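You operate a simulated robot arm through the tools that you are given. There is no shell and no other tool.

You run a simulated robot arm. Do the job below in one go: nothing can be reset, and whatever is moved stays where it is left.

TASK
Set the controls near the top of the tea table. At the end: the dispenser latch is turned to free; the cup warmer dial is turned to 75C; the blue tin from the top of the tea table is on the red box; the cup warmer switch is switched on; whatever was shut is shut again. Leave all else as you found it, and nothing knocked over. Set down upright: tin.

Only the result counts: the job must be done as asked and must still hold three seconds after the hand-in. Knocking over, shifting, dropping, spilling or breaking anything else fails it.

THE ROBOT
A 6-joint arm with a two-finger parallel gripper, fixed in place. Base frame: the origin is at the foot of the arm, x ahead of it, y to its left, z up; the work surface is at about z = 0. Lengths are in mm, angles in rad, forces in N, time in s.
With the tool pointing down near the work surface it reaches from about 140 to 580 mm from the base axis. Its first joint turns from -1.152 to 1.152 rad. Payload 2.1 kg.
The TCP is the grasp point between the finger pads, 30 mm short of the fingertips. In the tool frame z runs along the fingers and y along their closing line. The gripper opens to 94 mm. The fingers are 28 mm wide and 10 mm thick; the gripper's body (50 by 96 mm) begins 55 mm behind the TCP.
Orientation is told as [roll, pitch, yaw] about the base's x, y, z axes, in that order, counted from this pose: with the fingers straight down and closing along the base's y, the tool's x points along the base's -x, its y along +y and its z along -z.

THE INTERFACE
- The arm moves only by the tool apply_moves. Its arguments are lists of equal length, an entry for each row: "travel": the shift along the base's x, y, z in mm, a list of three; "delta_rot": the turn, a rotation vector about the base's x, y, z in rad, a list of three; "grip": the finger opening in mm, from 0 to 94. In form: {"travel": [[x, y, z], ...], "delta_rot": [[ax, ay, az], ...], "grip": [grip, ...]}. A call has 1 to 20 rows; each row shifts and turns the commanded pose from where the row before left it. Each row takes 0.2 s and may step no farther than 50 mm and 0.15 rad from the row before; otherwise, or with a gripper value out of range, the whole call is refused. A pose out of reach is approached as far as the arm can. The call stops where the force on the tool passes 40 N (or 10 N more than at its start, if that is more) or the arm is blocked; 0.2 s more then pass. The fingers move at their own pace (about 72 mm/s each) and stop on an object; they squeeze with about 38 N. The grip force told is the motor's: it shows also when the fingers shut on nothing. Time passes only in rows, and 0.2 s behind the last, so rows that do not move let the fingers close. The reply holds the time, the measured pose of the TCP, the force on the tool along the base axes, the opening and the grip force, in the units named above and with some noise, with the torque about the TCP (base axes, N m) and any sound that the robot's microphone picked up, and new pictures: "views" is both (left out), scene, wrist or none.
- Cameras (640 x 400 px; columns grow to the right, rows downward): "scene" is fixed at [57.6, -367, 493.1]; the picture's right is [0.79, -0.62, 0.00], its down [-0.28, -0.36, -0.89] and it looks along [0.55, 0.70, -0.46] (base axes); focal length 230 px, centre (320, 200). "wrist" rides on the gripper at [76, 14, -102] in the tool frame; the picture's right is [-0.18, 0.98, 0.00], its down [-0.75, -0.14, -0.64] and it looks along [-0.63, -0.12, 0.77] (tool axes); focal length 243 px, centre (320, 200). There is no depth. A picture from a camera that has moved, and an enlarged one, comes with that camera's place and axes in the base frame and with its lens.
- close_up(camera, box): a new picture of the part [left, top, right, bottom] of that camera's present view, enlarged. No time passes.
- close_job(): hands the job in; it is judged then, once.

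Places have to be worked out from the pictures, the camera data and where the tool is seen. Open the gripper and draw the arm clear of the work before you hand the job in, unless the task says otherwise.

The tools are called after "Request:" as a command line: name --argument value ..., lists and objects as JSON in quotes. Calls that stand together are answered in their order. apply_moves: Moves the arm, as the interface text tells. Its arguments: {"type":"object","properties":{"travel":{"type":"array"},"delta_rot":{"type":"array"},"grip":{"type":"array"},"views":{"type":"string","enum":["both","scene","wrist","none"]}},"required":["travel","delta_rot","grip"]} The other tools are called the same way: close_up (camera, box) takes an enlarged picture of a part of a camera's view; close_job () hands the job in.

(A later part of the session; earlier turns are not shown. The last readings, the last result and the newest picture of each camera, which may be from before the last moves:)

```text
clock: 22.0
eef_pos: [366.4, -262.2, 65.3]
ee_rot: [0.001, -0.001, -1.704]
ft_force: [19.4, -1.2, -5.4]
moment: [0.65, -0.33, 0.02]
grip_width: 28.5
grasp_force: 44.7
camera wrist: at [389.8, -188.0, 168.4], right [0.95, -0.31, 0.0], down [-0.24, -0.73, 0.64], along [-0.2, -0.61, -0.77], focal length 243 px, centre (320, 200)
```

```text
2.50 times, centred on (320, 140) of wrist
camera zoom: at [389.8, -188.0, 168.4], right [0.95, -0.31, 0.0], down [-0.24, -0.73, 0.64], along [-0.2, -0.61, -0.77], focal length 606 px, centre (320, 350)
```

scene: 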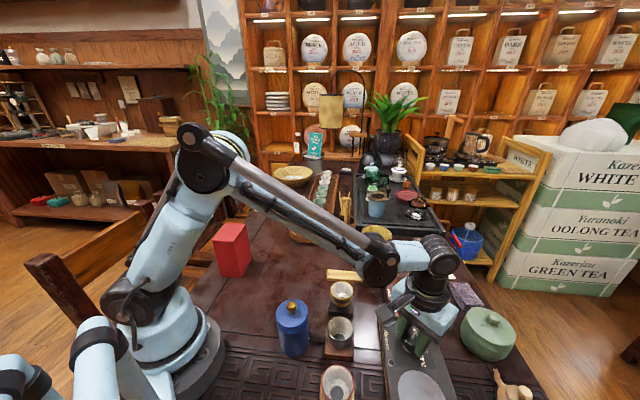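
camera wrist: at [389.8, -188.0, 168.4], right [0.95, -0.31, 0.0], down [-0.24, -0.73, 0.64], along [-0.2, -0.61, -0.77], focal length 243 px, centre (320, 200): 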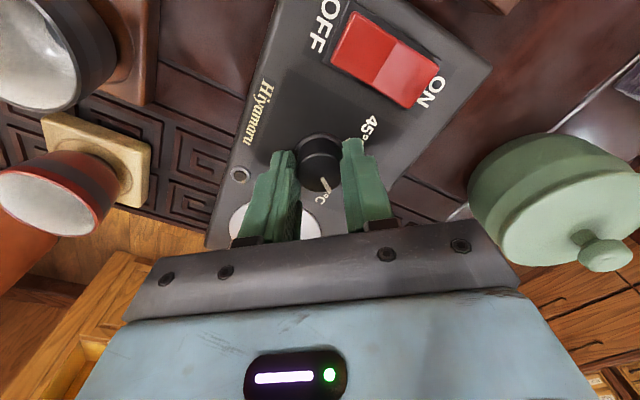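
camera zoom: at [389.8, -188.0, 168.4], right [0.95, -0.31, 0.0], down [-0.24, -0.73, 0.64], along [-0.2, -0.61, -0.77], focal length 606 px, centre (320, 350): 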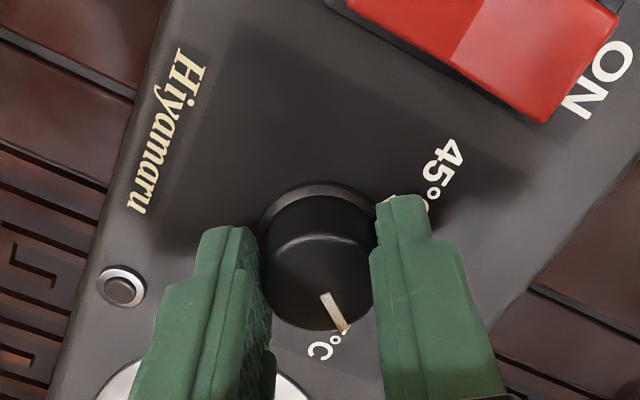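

There is still no slip. I'll shift x by +1 mm to relieve the side force, then turn the remaining ~0.25 rad in small steps.

Request:
apply_moves --travel '[[1, 0, 0], [0, 0, 0], [0, 0, 0], [0, 0, 0]]' --delta_rot '[[0, 0, -0.06], [0, 0, -0.06], [0, 0, -0.06], [0, 0, -0.06]]' --grip '[18, 18, 18, 18]' --views "wrist"

Request:
close_up --camera "wrist" --box '[260, 110, 380, 200]'

```text
clock: 23.0
eef_pos: [366.5, -261.8, 65.9]
ee_rot: [0.002, -0.004, -1.946]
ft_force: [18.3, -7.0, -11.0]
moment: [0.45, -0.05, 0.01]
grip_width: 28.3
grasp_force: 45.2
camera wrist: at [406.9, -195.8, 168.4], right [0.85, -0.53, 0.0], down [-0.41, -0.65, 0.64], along [-0.34, -0.55, -0.77], focal length 243 px, centre (320, 200)
```

wrist: 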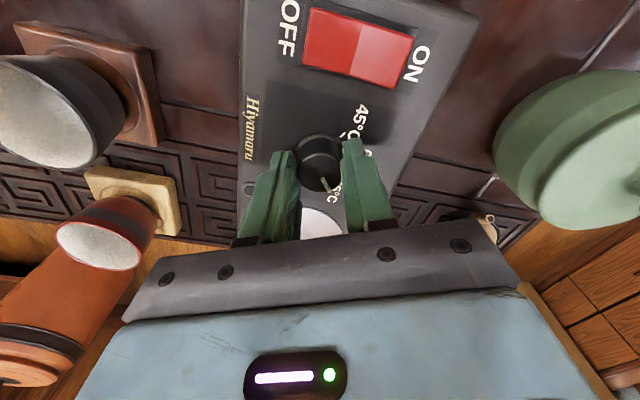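

```text
4.44 times, centred on (320, 155) of wrist
camera zoom: at [406.9, -195.8, 168.4], right [0.85, -0.53, 0.0], down [-0.41, -0.65, 0.64], along [-0.34, -0.55, -0.77], focal length 1078 px, centre (320, 400)
```

zoom: 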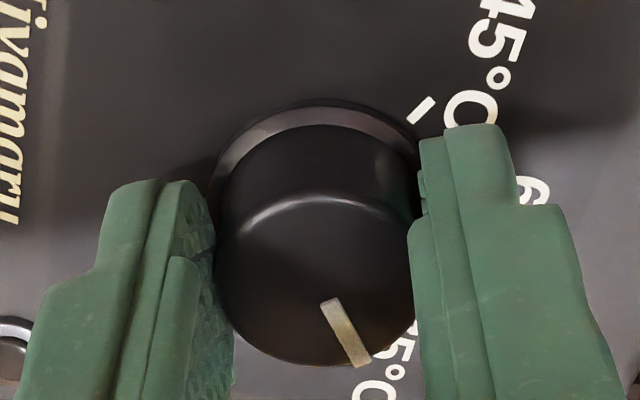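

The pointer has turned about 111° and points near -96°, where I measured the 75°C tick. I'll open and rise to compare it with the tick.

Request:
apply_moves --travel '[[0, 0, 0], [0, 0, 0], [0, 0, 25], [0, 0, 35], [0, 0, 20]]' --delta_rot '[[0, 0, 0], [0, 0, 0], [0, 0, 0], [0, 0, 0], [0, 0, 0]]' --grip '[34, 50, 50, 60, 60]' --views "both"

Request:
close_up --camera "wrist" --box '[260, 90, 380, 190]'

Request:
close_up --camera "scene" --box '[380, 300, 440, 360]'

```text
clock: 24.2
eef_pos: [364.0, -261.2, 147.2]
ee_rot: [0.0, 0.0, -1.943]
ft_force: [0.1, 0.6, -0.6]
moment: [-0.01, 0.0, 0.06]
grip_width: 60.1
grasp_force: 0.2
camera wrist: at [405.4, -195.8, 249.9], right [0.85, -0.53, 0.0], down [-0.4, -0.65, 0.64], along [-0.34, -0.55, -0.77], focal length 243 px, centre (320, 200)
```

scene: 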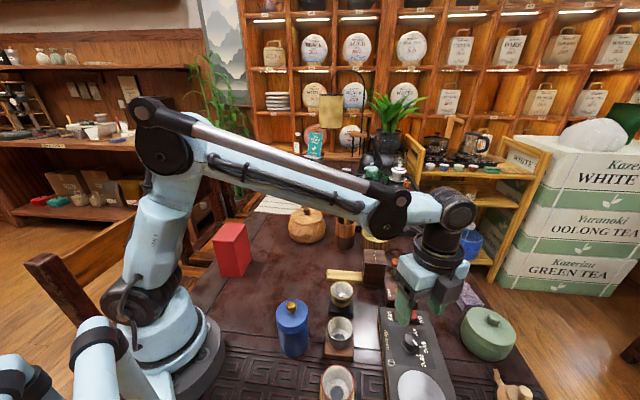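
wrist: 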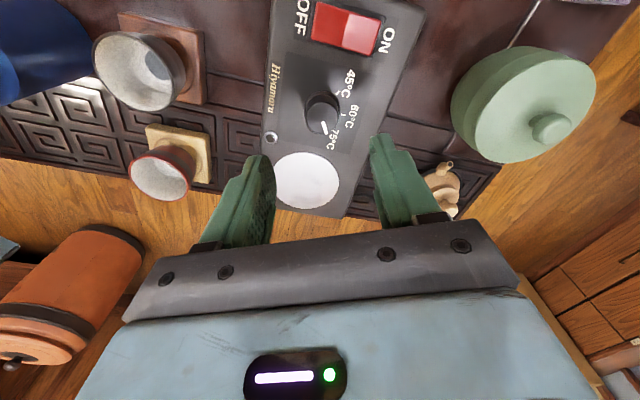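

```text
4.00 times, centred on (320, 140) of wrist
camera zoom: at [405.4, -195.8, 249.9], right [0.85, -0.53, 0.0], down [-0.4, -0.65, 0.64], along [-0.34, -0.55, -0.77], focal length 970 px, centre (320, 440)
```

zoom: 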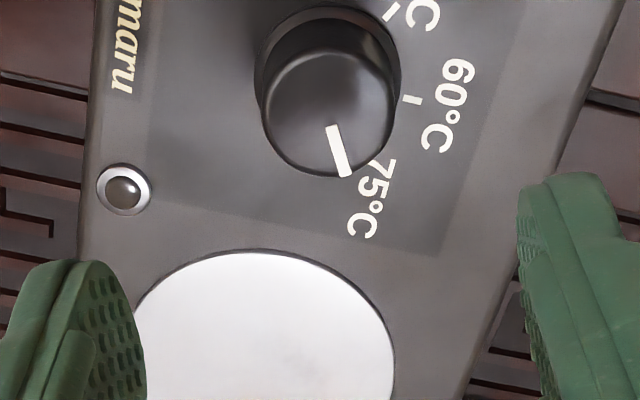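

```text
6.67 times, centred on (410, 330) of scene
camera zoom: at [57.6, -367.0, 493.1], right [0.79, -0.62, 0.0], down [-0.28, -0.36, -0.89], along [0.55, 0.7, -0.46], focal length 1530 px, centre (-280, -667)
```

zoom: 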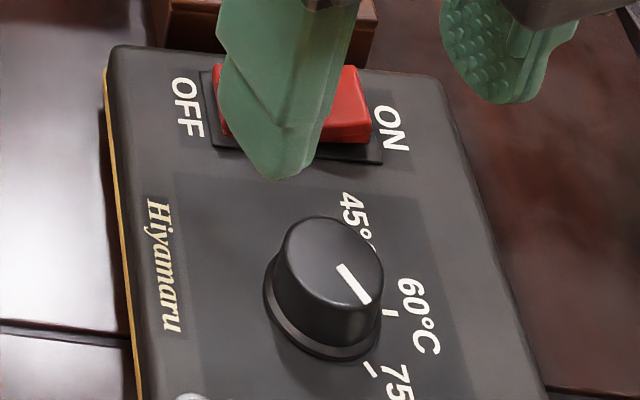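

The pointer sits near the 75°C label, but the dial hides that tick from this side. I'll move the camera directly above the dial for a straight-down view.

Request:
apply_moves --travel '[[-14, -22, 0], [-13, -22, 0], [-13, -22, 0]]' --delta_rot '[[0, 0, 0], [0, 0, 0], [0, 0, 0]]' --grip '[80, 94, 94]' --views "both"

Request:
close_up --camera "wrist" --box '[260, 0, 380, 80]'

Request:
close_up --camera "scene" --box '[380, 300, 440, 360]'

```text
clock: 25.0
eef_pos: [326.6, -328.2, 146.8]
ee_rot: [0.0, 0.001, -1.942]
ft_force: [-0.3, 0.0, 0.0]
moment: [-0.01, -0.03, -0.01]
grip_width: 94.0
grasp_force: 0.0
camera wrist: at [366.9, -262.2, 248.9], right [0.85, -0.53, 0.0], down [-0.4, -0.65, 0.64], along [-0.34, -0.55, -0.77], focal length 243 px, centre (320, 200)
```

scene: 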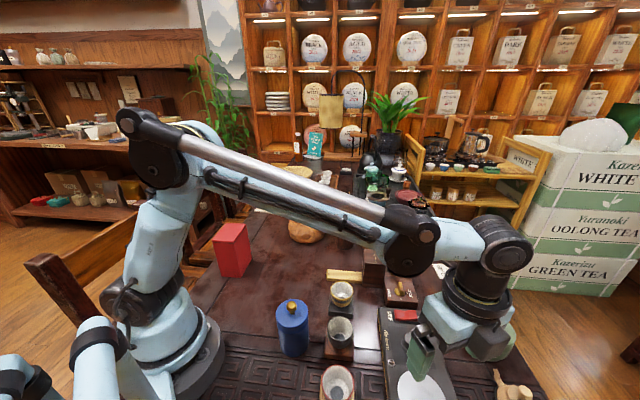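
wrist: 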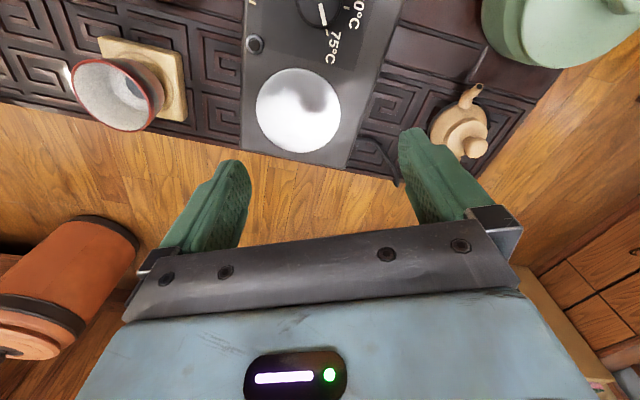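

```text
5.00 times, centred on (320, 40) of wrist
camera zoom: at [366.9, -262.2, 248.9], right [0.85, -0.53, 0.0], down [-0.4, -0.65, 0.64], along [-0.34, -0.55, -0.77], focal length 1213 px, centre (320, 1000)
```

zoom: 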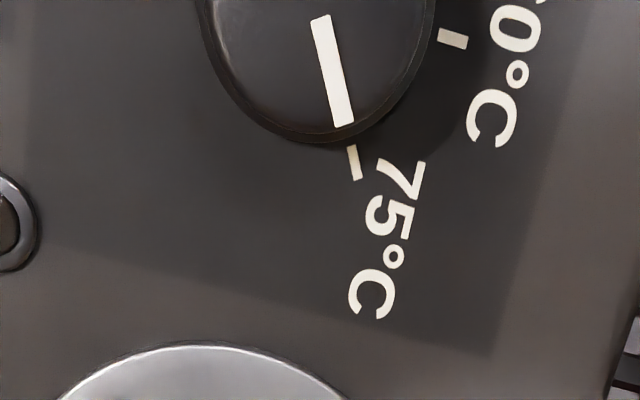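

```text
6.67 times, centred on (410, 330) of scene
camera zoom: at [57.6, -367.0, 493.1], right [0.79, -0.62, 0.0], down [-0.28, -0.36, -0.89], along [0.55, 0.7, -0.46], focal length 1530 px, centre (-280, -667)
```

zoom: 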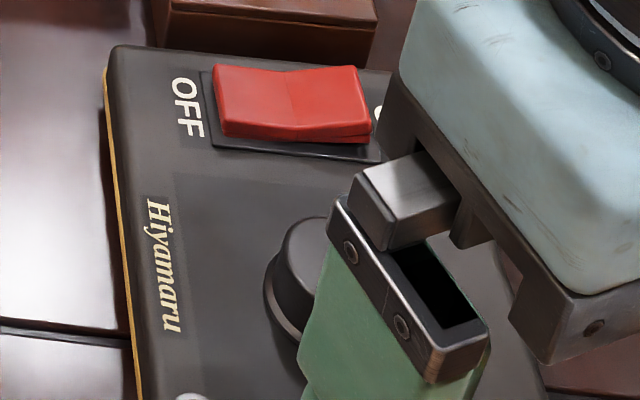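

The straight-down view shows the pointer lined up with the 75°C tick. Next I'll close the fingers and move over the ON half of the rocker, near (425,-232), with the closing line across the rocker.

Request:
apply_moves --travel '[[12.3, 12, 0], [12.3, 12, 0], [12.3, 12, -5], [12.3, 12, -5], [12.3, 12, -7], [12.3, 12, -7], [12.3, 12, -7], [12.4, 12, -7]]' --delta_rot '[[0, 0, 0.147], [0, 0, 0.147], [0, 0, 0.147], [0, 0, 0.147], [0, 0, 0.147], [0, 0, 0.147], [0, 0, 0.147], [0, 0, 0.147]]' --grip '[70, 50, 30, 10, 0, 0, 0, 0]' --views "both"

Request:
close_up --camera "wrist" --box '[220, 60, 420, 220]'

Request:
close_up --camera "scene" --box '[370, 260, 450, 340]'

```text
clock: 26.8
eef_pos: [425.0, -231.5, 108.6]
ee_rot: [0.0, 0.0, -0.762]
ft_force: [-0.3, -0.2, -0.5]
moment: [-0.02, 0.02, 0.01]
grip_width: 0.0
grasp_force: 33.3
camera wrist: at [379.2, -167.4, 211.5], right [0.81, 0.58, 0.0], down [0.45, -0.62, 0.64], along [0.37, -0.52, -0.77], focal length 243 px, centre (320, 200)
```

scene: 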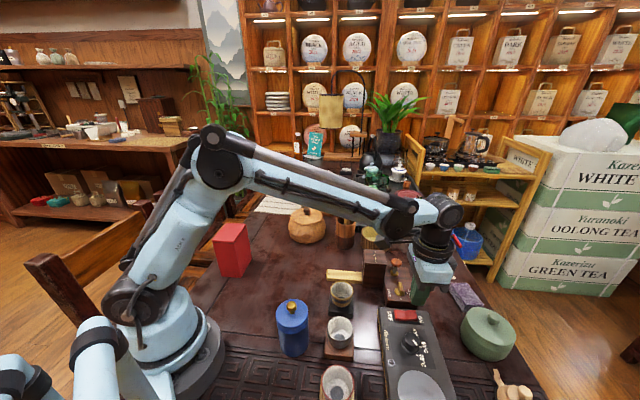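
wrist: 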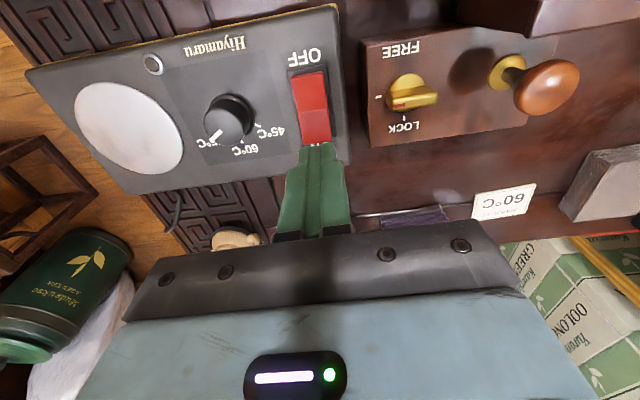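

```text
2.50 times, centred on (320, 140) of wrist
camera zoom: at [379.2, -167.4, 211.5], right [0.81, 0.58, 0.0], down [0.45, -0.62, 0.64], along [0.37, -0.52, -0.77], focal length 606 px, centre (320, 350)
```

zoom: 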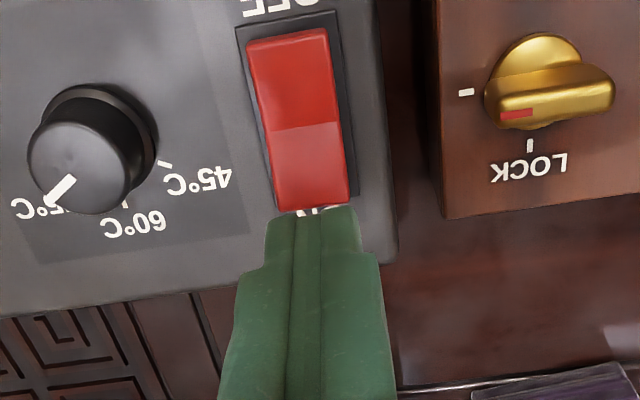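

```text
5.00 times, centred on (410, 300) of scene
camera zoom: at [57.6, -367.0, 493.1], right [0.79, -0.62, 0.0], down [-0.28, -0.36, -0.89], along [0.55, 0.7, -0.46], focal length 1148 px, centre (-130, -300)
```

zoom: 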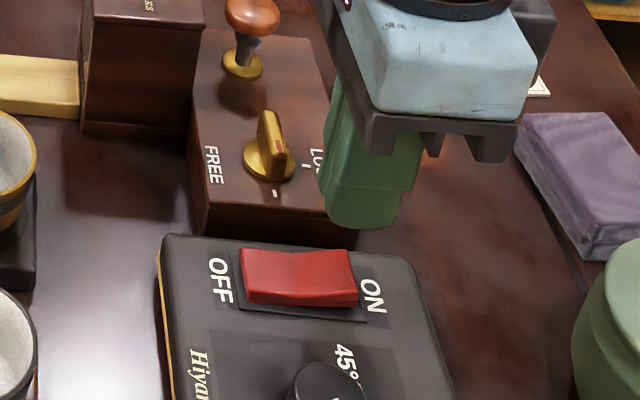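

The rocker centre is near (412,-222), with the ON end near (427.6,-240). I'll shift about (-0.7,-4) to the ON half and descend to just above it.

Request:
apply_moves --travel '[[-0.7, -4, -10], [0, 0, -15], [0, 0, -10]]' --delta_rot '[[0, 0, 0], [0, 0, 0], [0, 0, 0]]' --grip '[0, 0, 0]' --views "both"

Request:
close_up --camera "wrist" --box '[220, 60, 420, 220]'

Request:
close_up --camera "scene" --box '[370, 260, 450, 340]'

```text
clock: 27.6
eef_pos: [423.9, -235.4, 74.7]
ee_rot: [0.001, -0.001, -0.765]
ft_force: [0.5, -0.2, 0.5]
moment: [-0.01, 0.02, 0.0]
grip_width: 0.1
grasp_force: 33.0
camera wrist: at [378.7, -171.5, 176.5], right [0.81, 0.58, 0.0], down [0.45, -0.62, 0.64], along [0.37, -0.52, -0.77], focal length 243 px, centre (320, 200)
```

scene: 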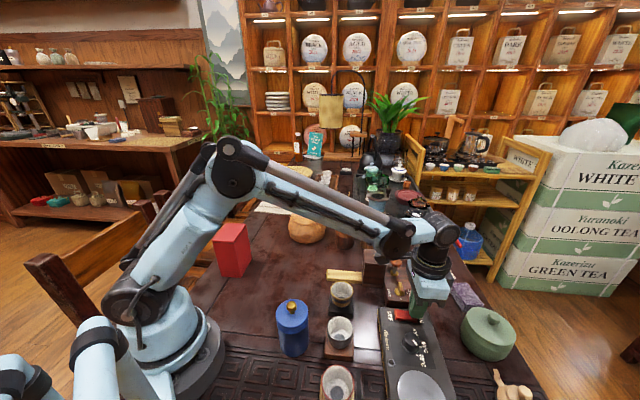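
wrist: 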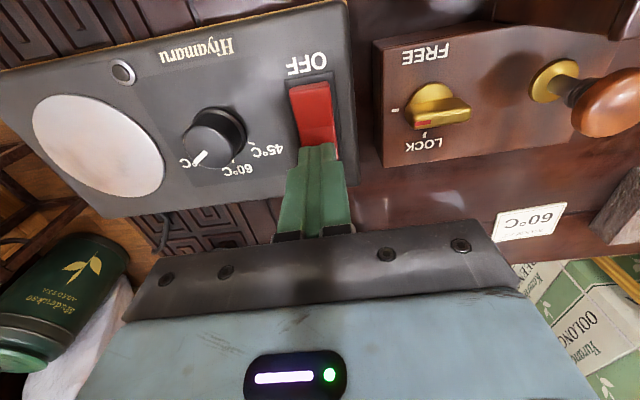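

```text
2.50 times, centred on (320, 140) of wrist
camera zoom: at [378.7, -171.5, 176.5], right [0.81, 0.58, 0.0], down [0.45, -0.62, 0.64], along [0.37, -0.52, -0.77], focal length 606 px, centre (320, 350)
```

zoom: 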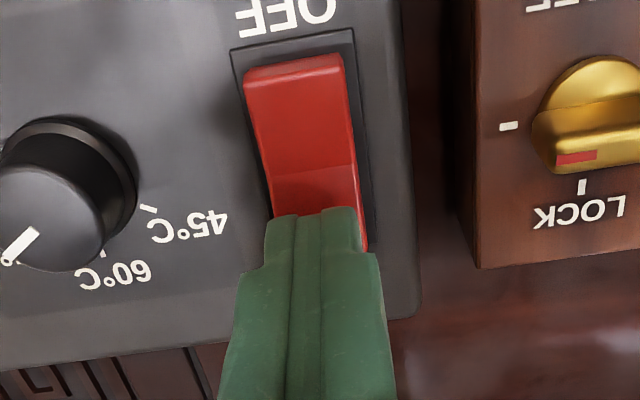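

```text
5.00 times, centred on (410, 300) of scene
camera zoom: at [57.6, -367.0, 493.1], right [0.79, -0.62, 0.0], down [-0.28, -0.36, -0.89], along [0.55, 0.7, -0.46], focal length 1148 px, centre (-130, -300)
```

zoom: 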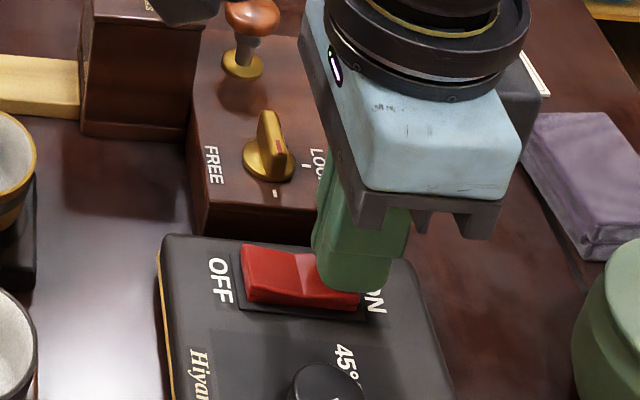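

The closed fingertips are about 8 mm above the ON half. I'll press down in 2 mm steps while watching the force.

Request:
apply_moves --travel '[[0, 0, -2], [0, 0, -2], [0, 0, -2], [0, 0, -2], [0, 0, -2], [0, 0, -2]]' --delta_rot '[[0, 0, 0], [0, 0, 0], [0, 0, 0], [0, 0, 0], [0, 0, 0], [0, 0, 0]]' --grip '[0, 0, 0, 0, 0, 0]' --views "none"

```text
clock: 28.5
eef_pos: [425.3, -234.9, 69.3]
ee_rot: [0.0, 0.001, -0.766]
ft_force: [-1.2, 1.7, 14.8]
moment: [0.03, -0.06, 0.03]
grip_width: 0.1
grasp_force: 32.4
stopped in row 4: the force on the tool passed its limit at 46 N (the readings are from after the stop); the commanded pose is now the measured one
```

Contact happened in row 4 with a 46 N peak, which may have been the rocker snapping over. I'll rise slightly and look.

Request:
apply_moves --travel '[[0, 0, 10], [0, 0, 30]]' --delta_rot '[[0, 0, 0], [0, 0, 0]]' --grip '[0, 0]' --views "both"

Request:
close_up --camera "wrist" --box '[220, 60, 420, 220]'

Request:
close_up --camera "scene" --box '[370, 260, 450, 340]'

```text
clock: 29.1
eef_pos: [423.6, -234.1, 108.8]
ee_rot: [0.0, 0.003, -0.767]
ft_force: [0.0, 0.7, 0.2]
moment: [0.0, 0.01, 0.01]
grip_width: 0.0
grasp_force: 32.8
camera wrist: at [378.1, -171.5, 211.4], right [0.81, 0.58, 0.0], down [0.45, -0.62, 0.64], along [0.37, -0.52, -0.77], focal length 243 px, centre (320, 200)
```

scene: 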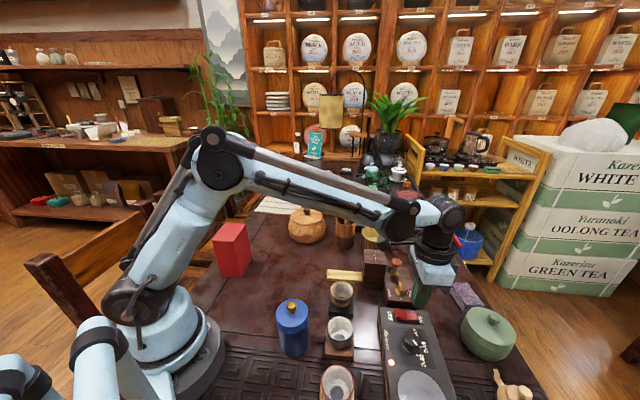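
wrist: 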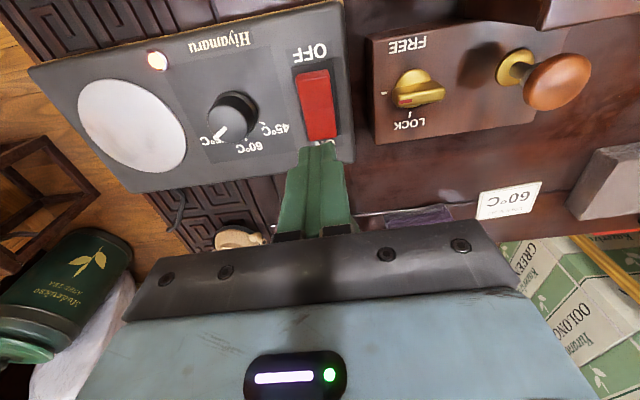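

```text
2.50 times, centred on (320, 140) of wrist
camera zoom: at [378.1, -171.5, 211.4], right [0.81, 0.58, 0.0], down [0.45, -0.62, 0.64], along [0.37, -0.52, -0.77], focal length 606 px, centre (320, 350)
```

zoom: 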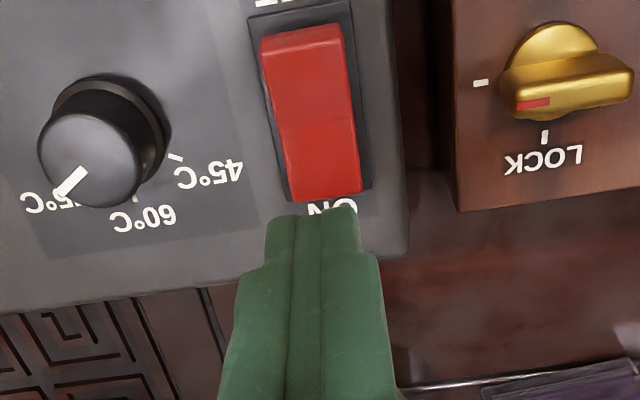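

```text
5.00 times, centred on (410, 300) of scene
camera zoom: at [57.6, -367.0, 493.1], right [0.79, -0.62, 0.0], down [-0.28, -0.36, -0.89], along [0.55, 0.7, -0.46], focal length 1148 px, centre (-130, -300)
```

zoom: 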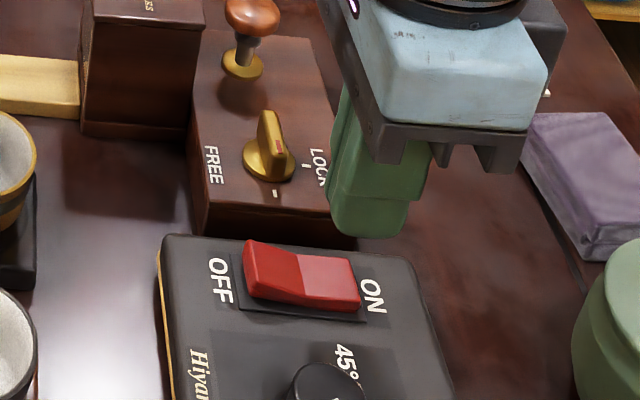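

The lamp is lit and the rocker sits in ON. Next is the tin: I'll rise, open the gripper and move above it.

Request:
apply_moves --travel '[[0, 0, 45], [0, 0, 45], [0, 0, 40], [-35, 21, 0], [-35, 21, 0], [-35, 21, 0], [-35, 21, 0], [-35, 21, 0], [-33, 22, 0]]' --delta_rot '[[0, 0, 0], [0, 0, 0], [0, 0, 0], [0, 0, 0], [0, 0, 0], [0, 0, 0], [0, 0, 0], [0, 0, 0], [0, 0, 0]]' --grip '[20, 50, 80, 94, 94, 94, 94, 94, 94]' --views "both"

Request:
close_up --camera "wrist" --box '[220, 40, 420, 200]'

Request:
close_up --camera "scene" --box '[250, 270, 350, 370]'

```text
clock: 31.1
eef_pos: [217.5, -106.1, 242.5]
ee_rot: [0.001, 0.003, -0.766]
ft_force: [-0.4, 0.8, -0.1]
moment: [0.03, -0.03, -0.04]
grip_width: 94.0
grasp_force: 0.0
camera wrist: at [172.6, -43.0, 343.9], right [0.81, 0.58, 0.0], down [0.45, -0.62, 0.64], along [0.37, -0.52, -0.77], focal length 243 px, centre (320, 200)
```

scene: 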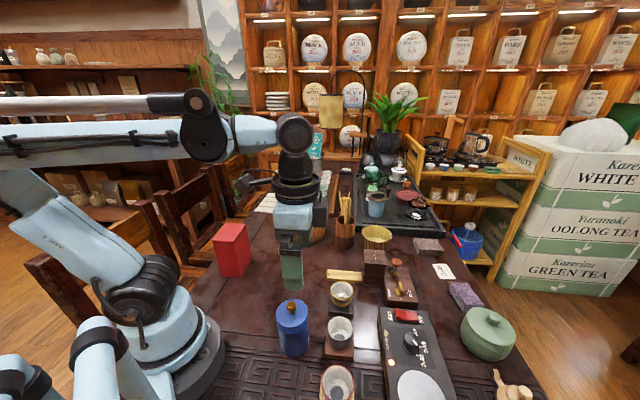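
wrist: 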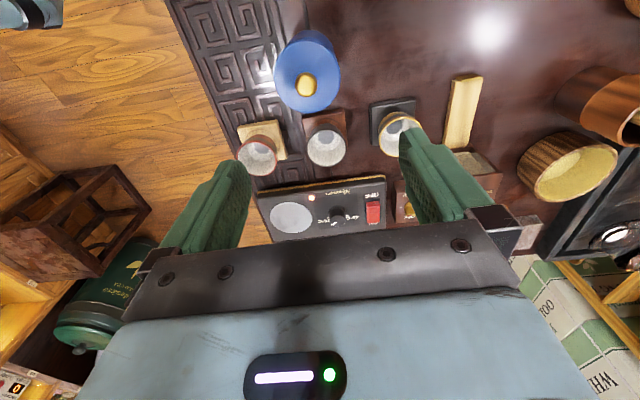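

```text
2.50 times, centred on (320, 120) of wrist
camera zoom: at [172.6, -43.0, 343.9], right [0.81, 0.58, 0.0], down [0.45, -0.62, 0.64], along [0.37, -0.52, -0.77], focal length 606 px, centre (320, 400)
```

zoom: 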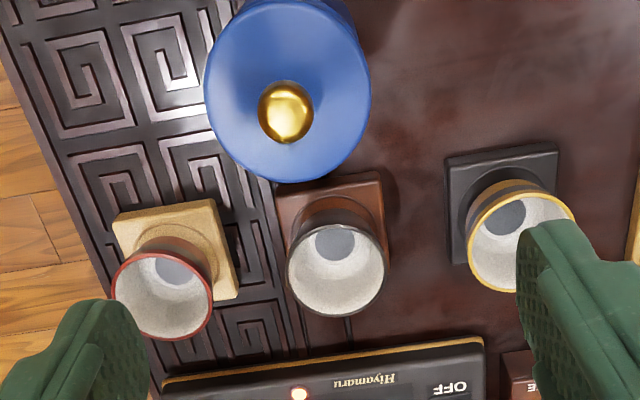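

```text
4.00 times, centred on (300, 320) of scene
camera zoom: at [57.6, -367.0, 493.1], right [0.79, -0.62, 0.0], down [-0.28, -0.36, -0.89], along [0.55, 0.7, -0.46], focal length 918 px, centre (400, -280)
```

zoom: 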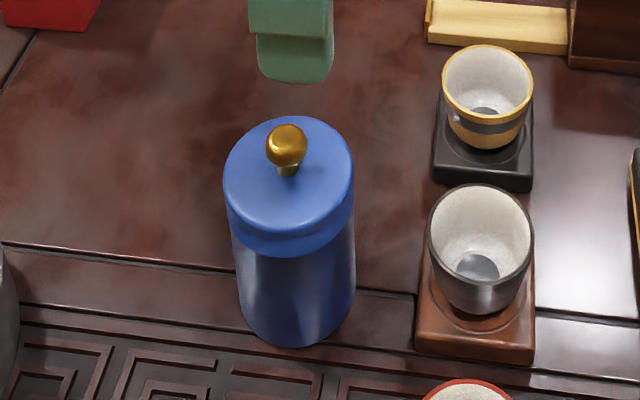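

The tin axis is near (197.5,-99.5), with lid top z≈86, knob top z≈113 and diameter about 65. I'll centre over it, come down to z≈150 and re-check.

Request:
apply_moves --travel '[[-10, 3, -25], [-10, 3.3, -25], [0, 0, -40]]' --delta_rot '[[0, 0, 0], [0, 0, 0], [0, 0, 0]]' --grip '[94, 94, 94]' --views "both"

Request:
close_up --camera "scene" --box '[250, 240, 350, 360]'

```text
clock: 31.9
eef_pos: [197.3, -100.8, 151.1]
ee_rot: [0.001, 0.002, -0.766]
ft_force: [-0.2, -0.1, 0.8]
moment: [0.02, 0.02, 0.06]
grip_width: 93.9
grasp_force: 0.0
camera wrist: at [151.5, -37.3, 253.7], right [0.81, 0.58, 0.0], down [0.45, -0.62, 0.64], along [0.37, -0.52, -0.77], focal length 243 px, centre (320, 200)
```

scene: 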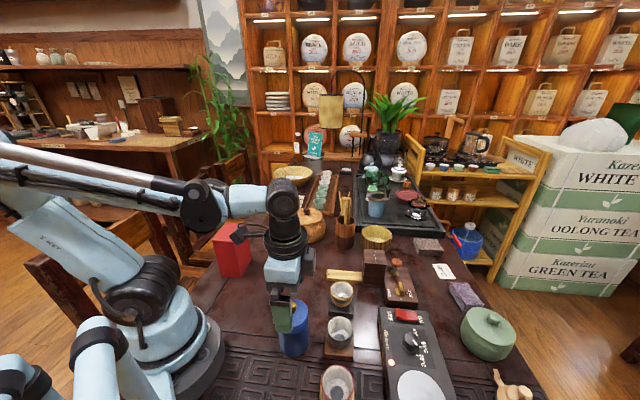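
wrist: 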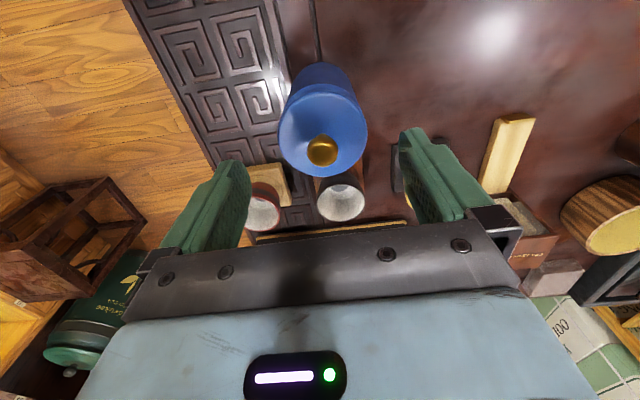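

```text
3.33 times, centred on (300, 300) of scene
camera zoom: at [57.6, -367.0, 493.1], right [0.79, -0.62, 0.0], down [-0.28, -0.36, -0.89], along [0.55, 0.7, -0.46], focal length 765 px, centre (387, -133)
```

zoom: 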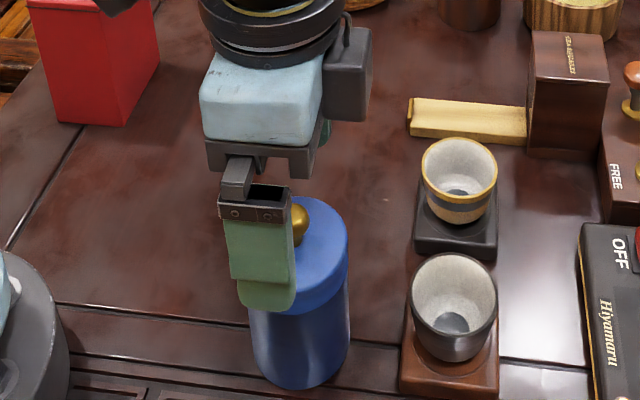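

Alignment is within about 2 mm. I'll descend around the tin to TCP z≈69, so the palm clears the knob.

Request:
apply_moves --travel '[[0, 1.5, -25], [0, 0, -25], [0, 0, -20], [0, 0, -12]]' --delta_rot '[[0, 0, 0], [0, 0, 0], [0, 0, 0], [0, 0, 0]]' --grip '[94, 94, 94, 94]' --views "both"

Request:
close_up --camera "scene" --box '[250, 250, 350, 360]'

Request:
close_up --camera "wrist" --box '[220, 90, 420, 230]'

```text
clock: 32.9
eef_pos: [195.9, -100.4, 68.0]
ee_rot: [-0.002, 0.002, -0.767]
ft_force: [0.7, 0.9, 0.2]
moment: [-0.02, -0.01, -0.02]
grip_width: 93.9
grasp_force: 0.0
camera wrist: at [151.1, -37.0, 170.3], right [0.81, 0.58, 0.0], down [0.45, -0.62, 0.64], along [0.37, -0.52, -0.77], focal length 243 px, centre (320, 200)
```

scene: 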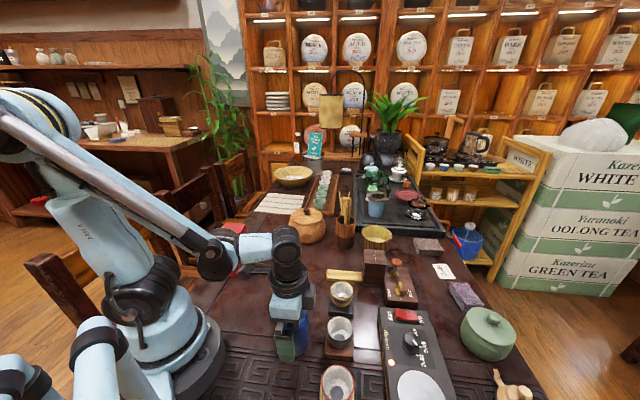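
wrist: 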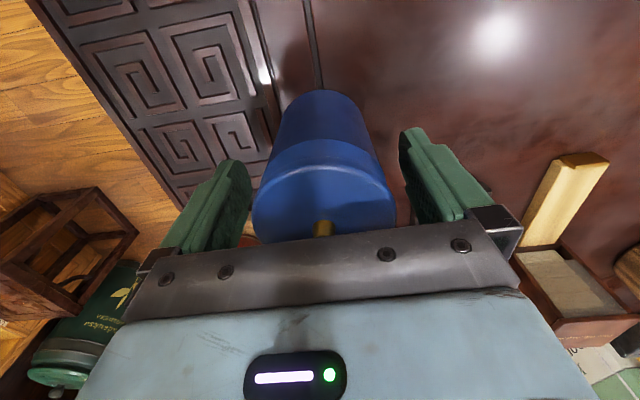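

```text
3.64 times, centred on (300, 305) of scene
camera zoom: at [57.6, -367.0, 493.1], right [0.79, -0.62, 0.0], down [-0.28, -0.36, -0.89], along [0.55, 0.7, -0.46], focal length 835 px, centre (393, -182)
```

zoom: 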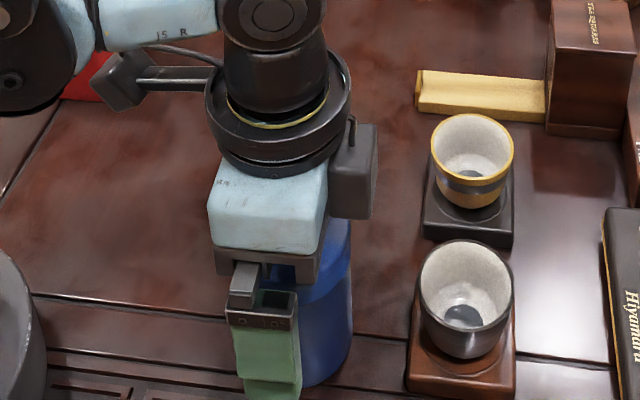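

```text
2.86 times, centred on (320, 160) of wrist
camera zoom: at [151.1, -37.0, 170.3], right [0.81, 0.58, 0.0], down [0.45, -0.62, 0.64], along [0.37, -0.52, -0.77], focal length 693 px, centre (320, 314)
```

zoom: 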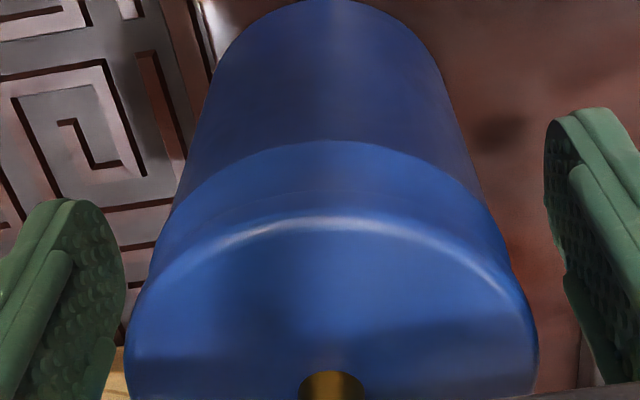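

The tin is centred between the fingers. I'll close on it.

Request:
apply_moves --travel '[[0, 0, 0], [0, 0, 0], [0, 0, 0], [0, 0, 0]]' --delta_rot '[[0, 0, 0], [0, 0, 0], [0, 0, 0], [0, 0, 0]]' --grip '[80, 66, 56, 50]' --views "wrist"

```text
clock: 33.9
eef_pos: [197.1, -99.6, 68.2]
ee_rot: [0.0, 0.001, -0.765]
ft_force: [0.8, -0.9, 0.0]
moment: [0.0, 0.0, -0.03]
grip_width: 60.8
grasp_force: 37.6
heard: snap
camera wrist: at [151.0, -37.0, 170.5], right [0.81, 0.58, 0.0], down [0.45, -0.62, 0.64], along [0.37, -0.52, -0.77], focal length 243 px, centre (320, 200)
```

wrist: 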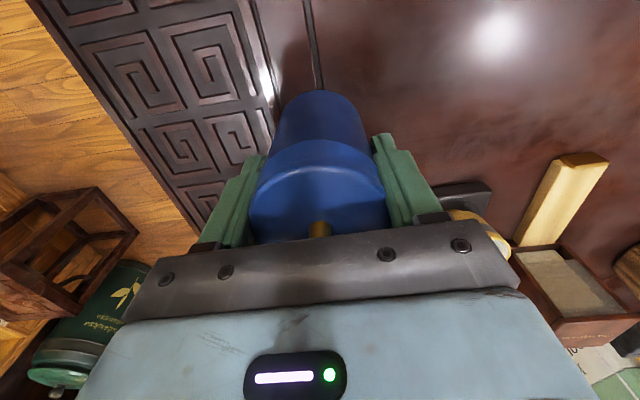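

I heard a "snap" while closing, so I'll check the tin, lamp, switch, dial and latch before lifting.

Request:
close_up --camera "scene" --box '[360, 240, 460, 360]'

Request:
close_up --camera "wrist" --box '[220, 80, 420, 240]'

Request:
close_up --camera "scene" --box '[240, 270, 360, 370]'

```text
3.33 times, centred on (410, 300) of scene
camera zoom: at [57.6, -367.0, 493.1], right [0.79, -0.62, 0.0], down [-0.28, -0.36, -0.89], along [0.55, 0.7, -0.46], focal length 765 px, centre (20, -133)
```

zoom: 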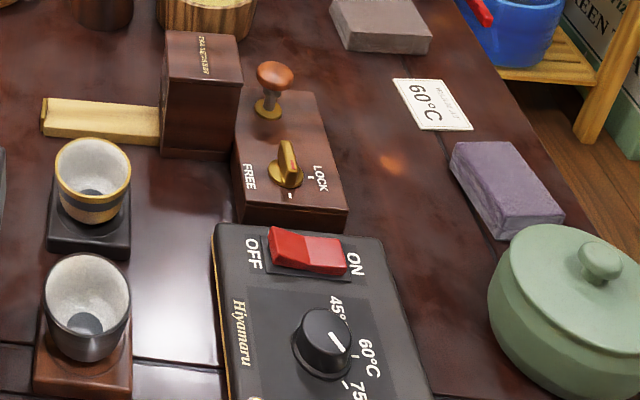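

```text
2.50 times, centred on (320, 160) of wrist
camera zoom: at [151.0, -37.0, 170.5], right [0.81, 0.58, 0.0], down [0.45, -0.62, 0.64], along [0.37, -0.52, -0.77], focal length 606 px, centre (320, 300)
```

zoom: 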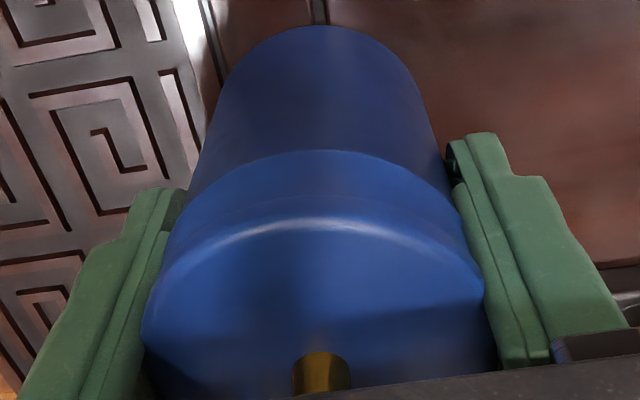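

```text
4.00 times, centred on (300, 320) of scene
camera zoom: at [57.6, -367.0, 493.1], right [0.79, -0.62, 0.0], down [-0.28, -0.36, -0.89], along [0.55, 0.7, -0.46], focal length 918 px, centre (400, -280)
```

zoom: 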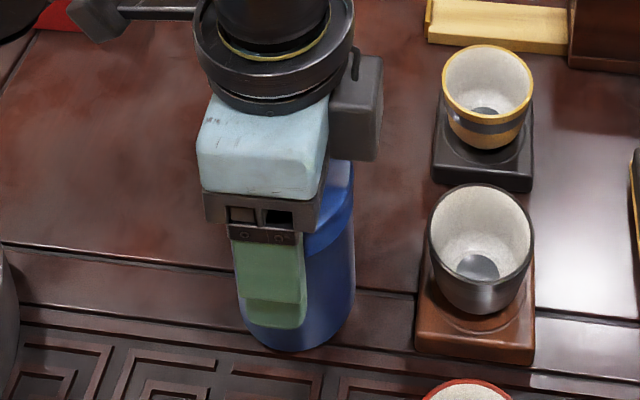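

The latch may look slightly different now, so I'll zoom in on it, and on the dial and lamp too.

Request:
close_up --camera "scene" --box '[380, 250, 430, 310]'

Request:
close_up --camera "scene" --box '[375, 300, 445, 370]'

```text
6.67 times, centred on (405, 280) of scene
camera zoom: at [57.6, -367.0, 493.1], right [0.79, -0.62, 0.0], down [-0.28, -0.36, -0.89], along [0.55, 0.7, -0.46], focal length 1530 px, centre (-247, -333)
```

zoom: 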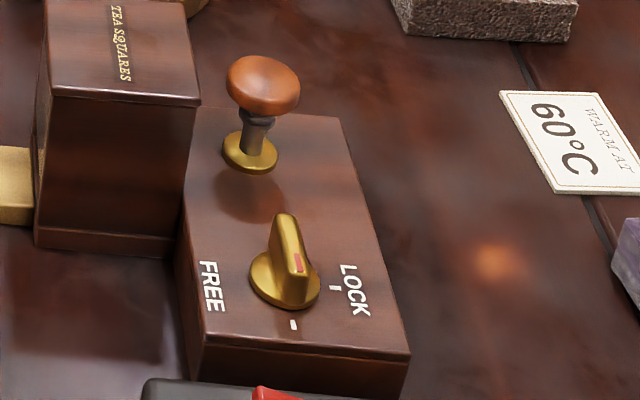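

```text
5.71 times, centred on (410, 335) of scene
camera zoom: at [57.6, -367.0, 493.1], right [0.79, -0.62, 0.0], down [-0.28, -0.36, -0.89], along [0.55, 0.7, -0.46], focal length 1312 px, centre (-194, -571)
```

zoom: 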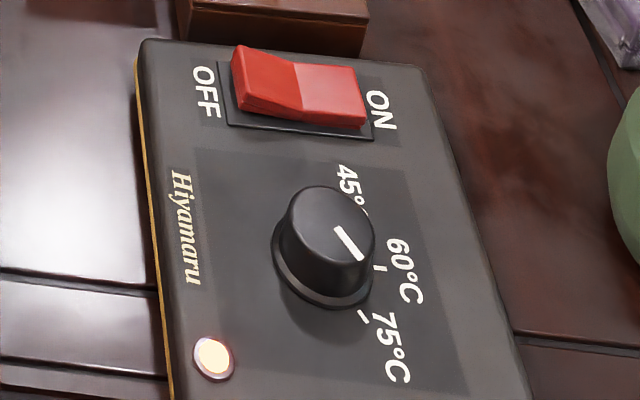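

I'll zoom tighter on the latch and dial to see whether either has crept.

Request:
close_up --camera "scene" --box '[390, 320, 425, 350]'

Request:
close_up --camera "scene" --box '[385, 275, 425, 305]'

```text
13.33 times, centred on (408, 335) of scene
camera zoom: at [57.6, -367.0, 493.1], right [0.79, -0.62, 0.0], down [-0.28, -0.36, -0.89], along [0.55, 0.7, -0.46], focal length 3061 px, centre (-847, -1600)
```

zoom: 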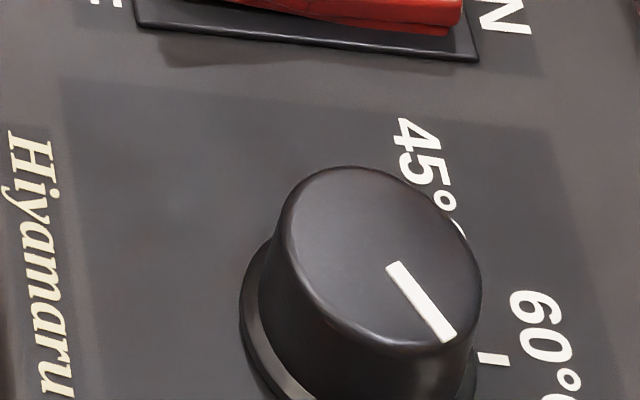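

```text
13.33 times, centred on (405, 290) of scene
camera zoom: at [57.6, -367.0, 493.1], right [0.79, -0.62, 0.0], down [-0.28, -0.36, -0.89], along [0.55, 0.7, -0.46], focal length 3061 px, centre (-813, -1000)
```

zoom: 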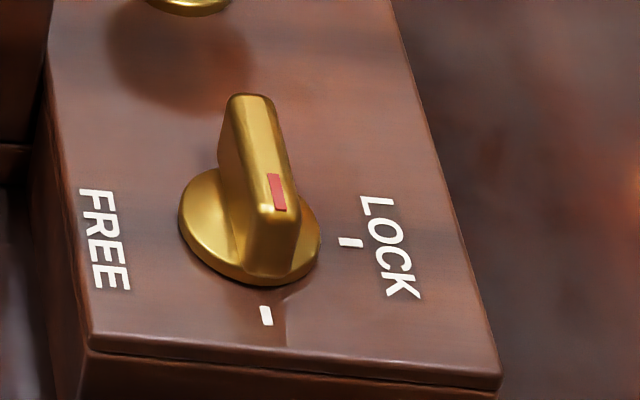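

The latch is still at its tick and the dial is unchanged. I'll compare the plunger and nearby items with the earlier identical crop to find what snapped.

Request:
close_up --camera "scene" --box '[380, 255, 425, 310]'

Request:
close_up --camera "scene" --box '[260, 290, 340, 360]'

Request:
close_up --camera "scene" --box '[240, 120, 460, 250]'

```text
7.27 times, centred on (402, 282) of scene
camera zoom: at [57.6, -367.0, 493.1], right [0.79, -0.62, 0.0], down [-0.28, -0.36, -0.89], along [0.55, 0.7, -0.46], focal length 1669 px, centre (-280, -400)
```

zoom: 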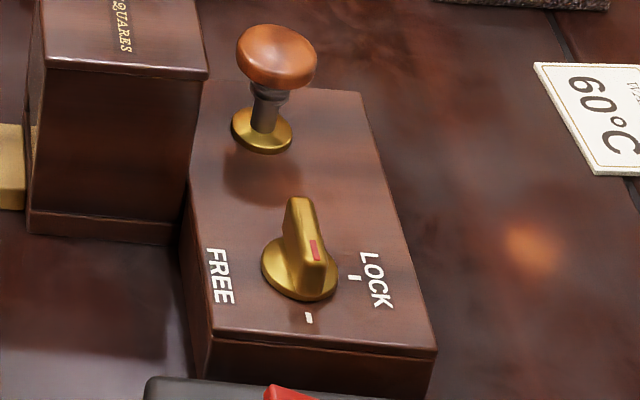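

```text
5.71 times, centred on (300, 325) of scene
camera zoom: at [57.6, -367.0, 493.1], right [0.79, -0.62, 0.0], down [-0.28, -0.36, -0.89], along [0.55, 0.7, -0.46], focal length 1312 px, centre (434, -514)
```

zoom: 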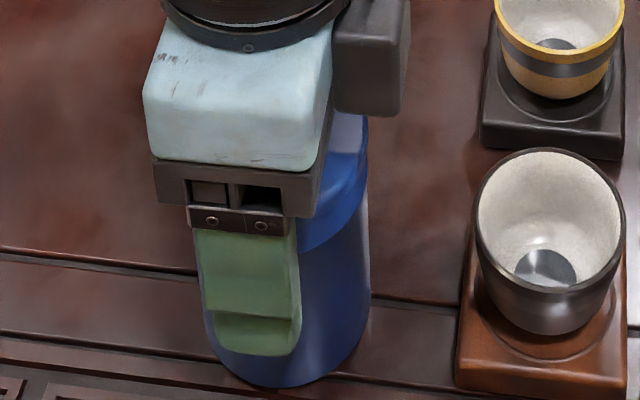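

```text
2.91 times, centred on (350, 185) of scene
camera zoom: at [57.6, -367.0, 493.1], right [0.79, -0.62, 0.0], down [-0.28, -0.36, -0.89], along [0.55, 0.7, -0.46], focal length 668 px, centre (233, 244)
```

zoom: 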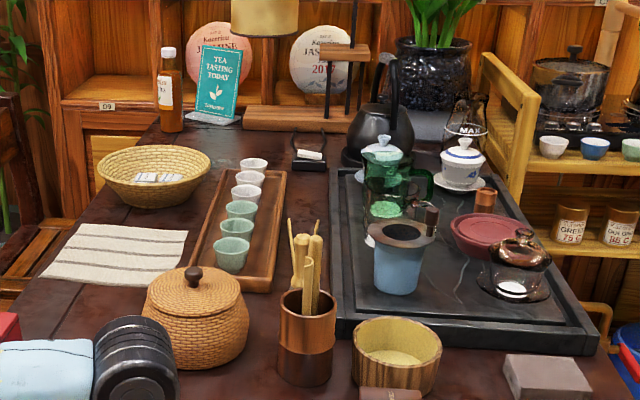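

The controls, plunger and tableware look unchanged, and the lamp is still lit. I'll lift the tin slightly to see whether the lid and body rise together.

Request:
apply_moves --travel '[[0, 0, 3], [0, 0, 5], [0, 0, 7]]' --delta_rot '[[0, 0, 0], [0, 0, 0], [0, 0, 0]]' --grip '[50, 50, 50]' --views "both"

Request:
close_up --camera "scene" --box '[260, 290, 340, 360]'

Request:
close_up --camera "wrist" --box '[220, 80, 420, 240]'

```text
clock: 34.7
eef_pos: [196.1, -100.4, 82.0]
ee_rot: [0.001, 0.002, -0.765]
ft_force: [0.1, -0.5, -1.4]
moment: [-0.04, 0.01, 0.03]
grip_width: 60.8
grasp_force: 37.9
camera wrist: at [150.7, -36.6, 184.1], right [0.81, 0.58, 0.0], down [0.45, -0.62, 0.64], along [0.37, -0.52, -0.77], focal length 243 px, centre (320, 200)
```

scene: 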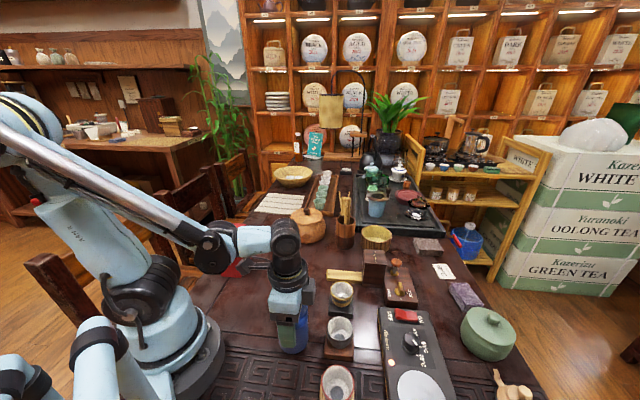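
wrist: 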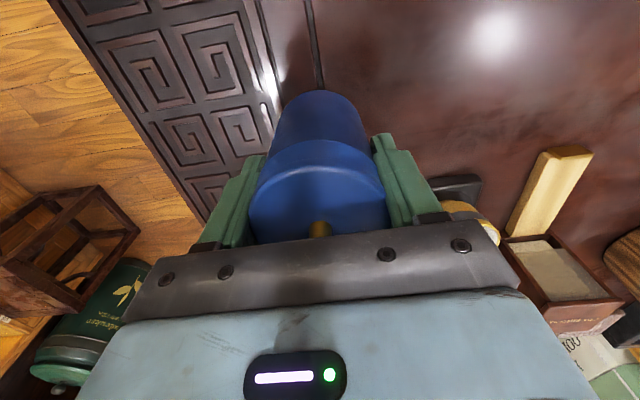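

```text
5.71 times, centred on (300, 325) of scene
camera zoom: at [57.6, -367.0, 493.1], right [0.79, -0.62, 0.0], down [-0.28, -0.36, -0.89], along [0.55, 0.7, -0.46], focal length 1312 px, centre (434, -514)
```

zoom: 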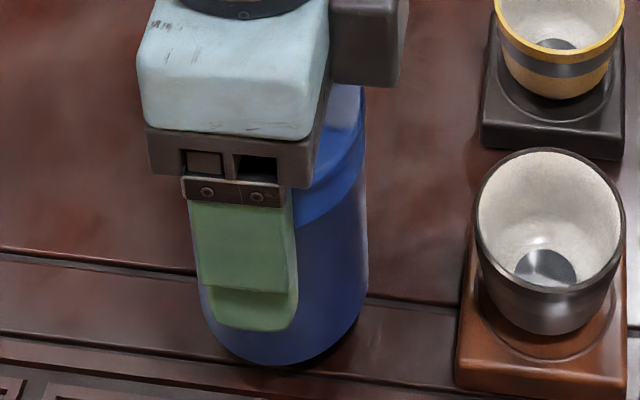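

```text
2.50 times, centred on (320, 160) of wrist
camera zoom: at [150.7, -36.6, 184.1], right [0.81, 0.58, 0.0], down [0.45, -0.62, 0.64], along [0.37, -0.52, -0.77], focal length 606 px, centre (320, 300)
```

zoom: 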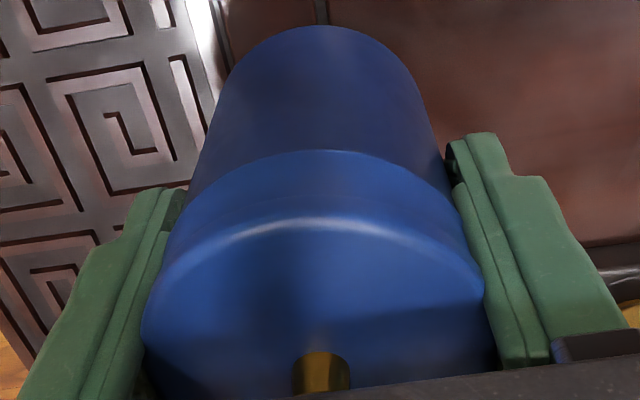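

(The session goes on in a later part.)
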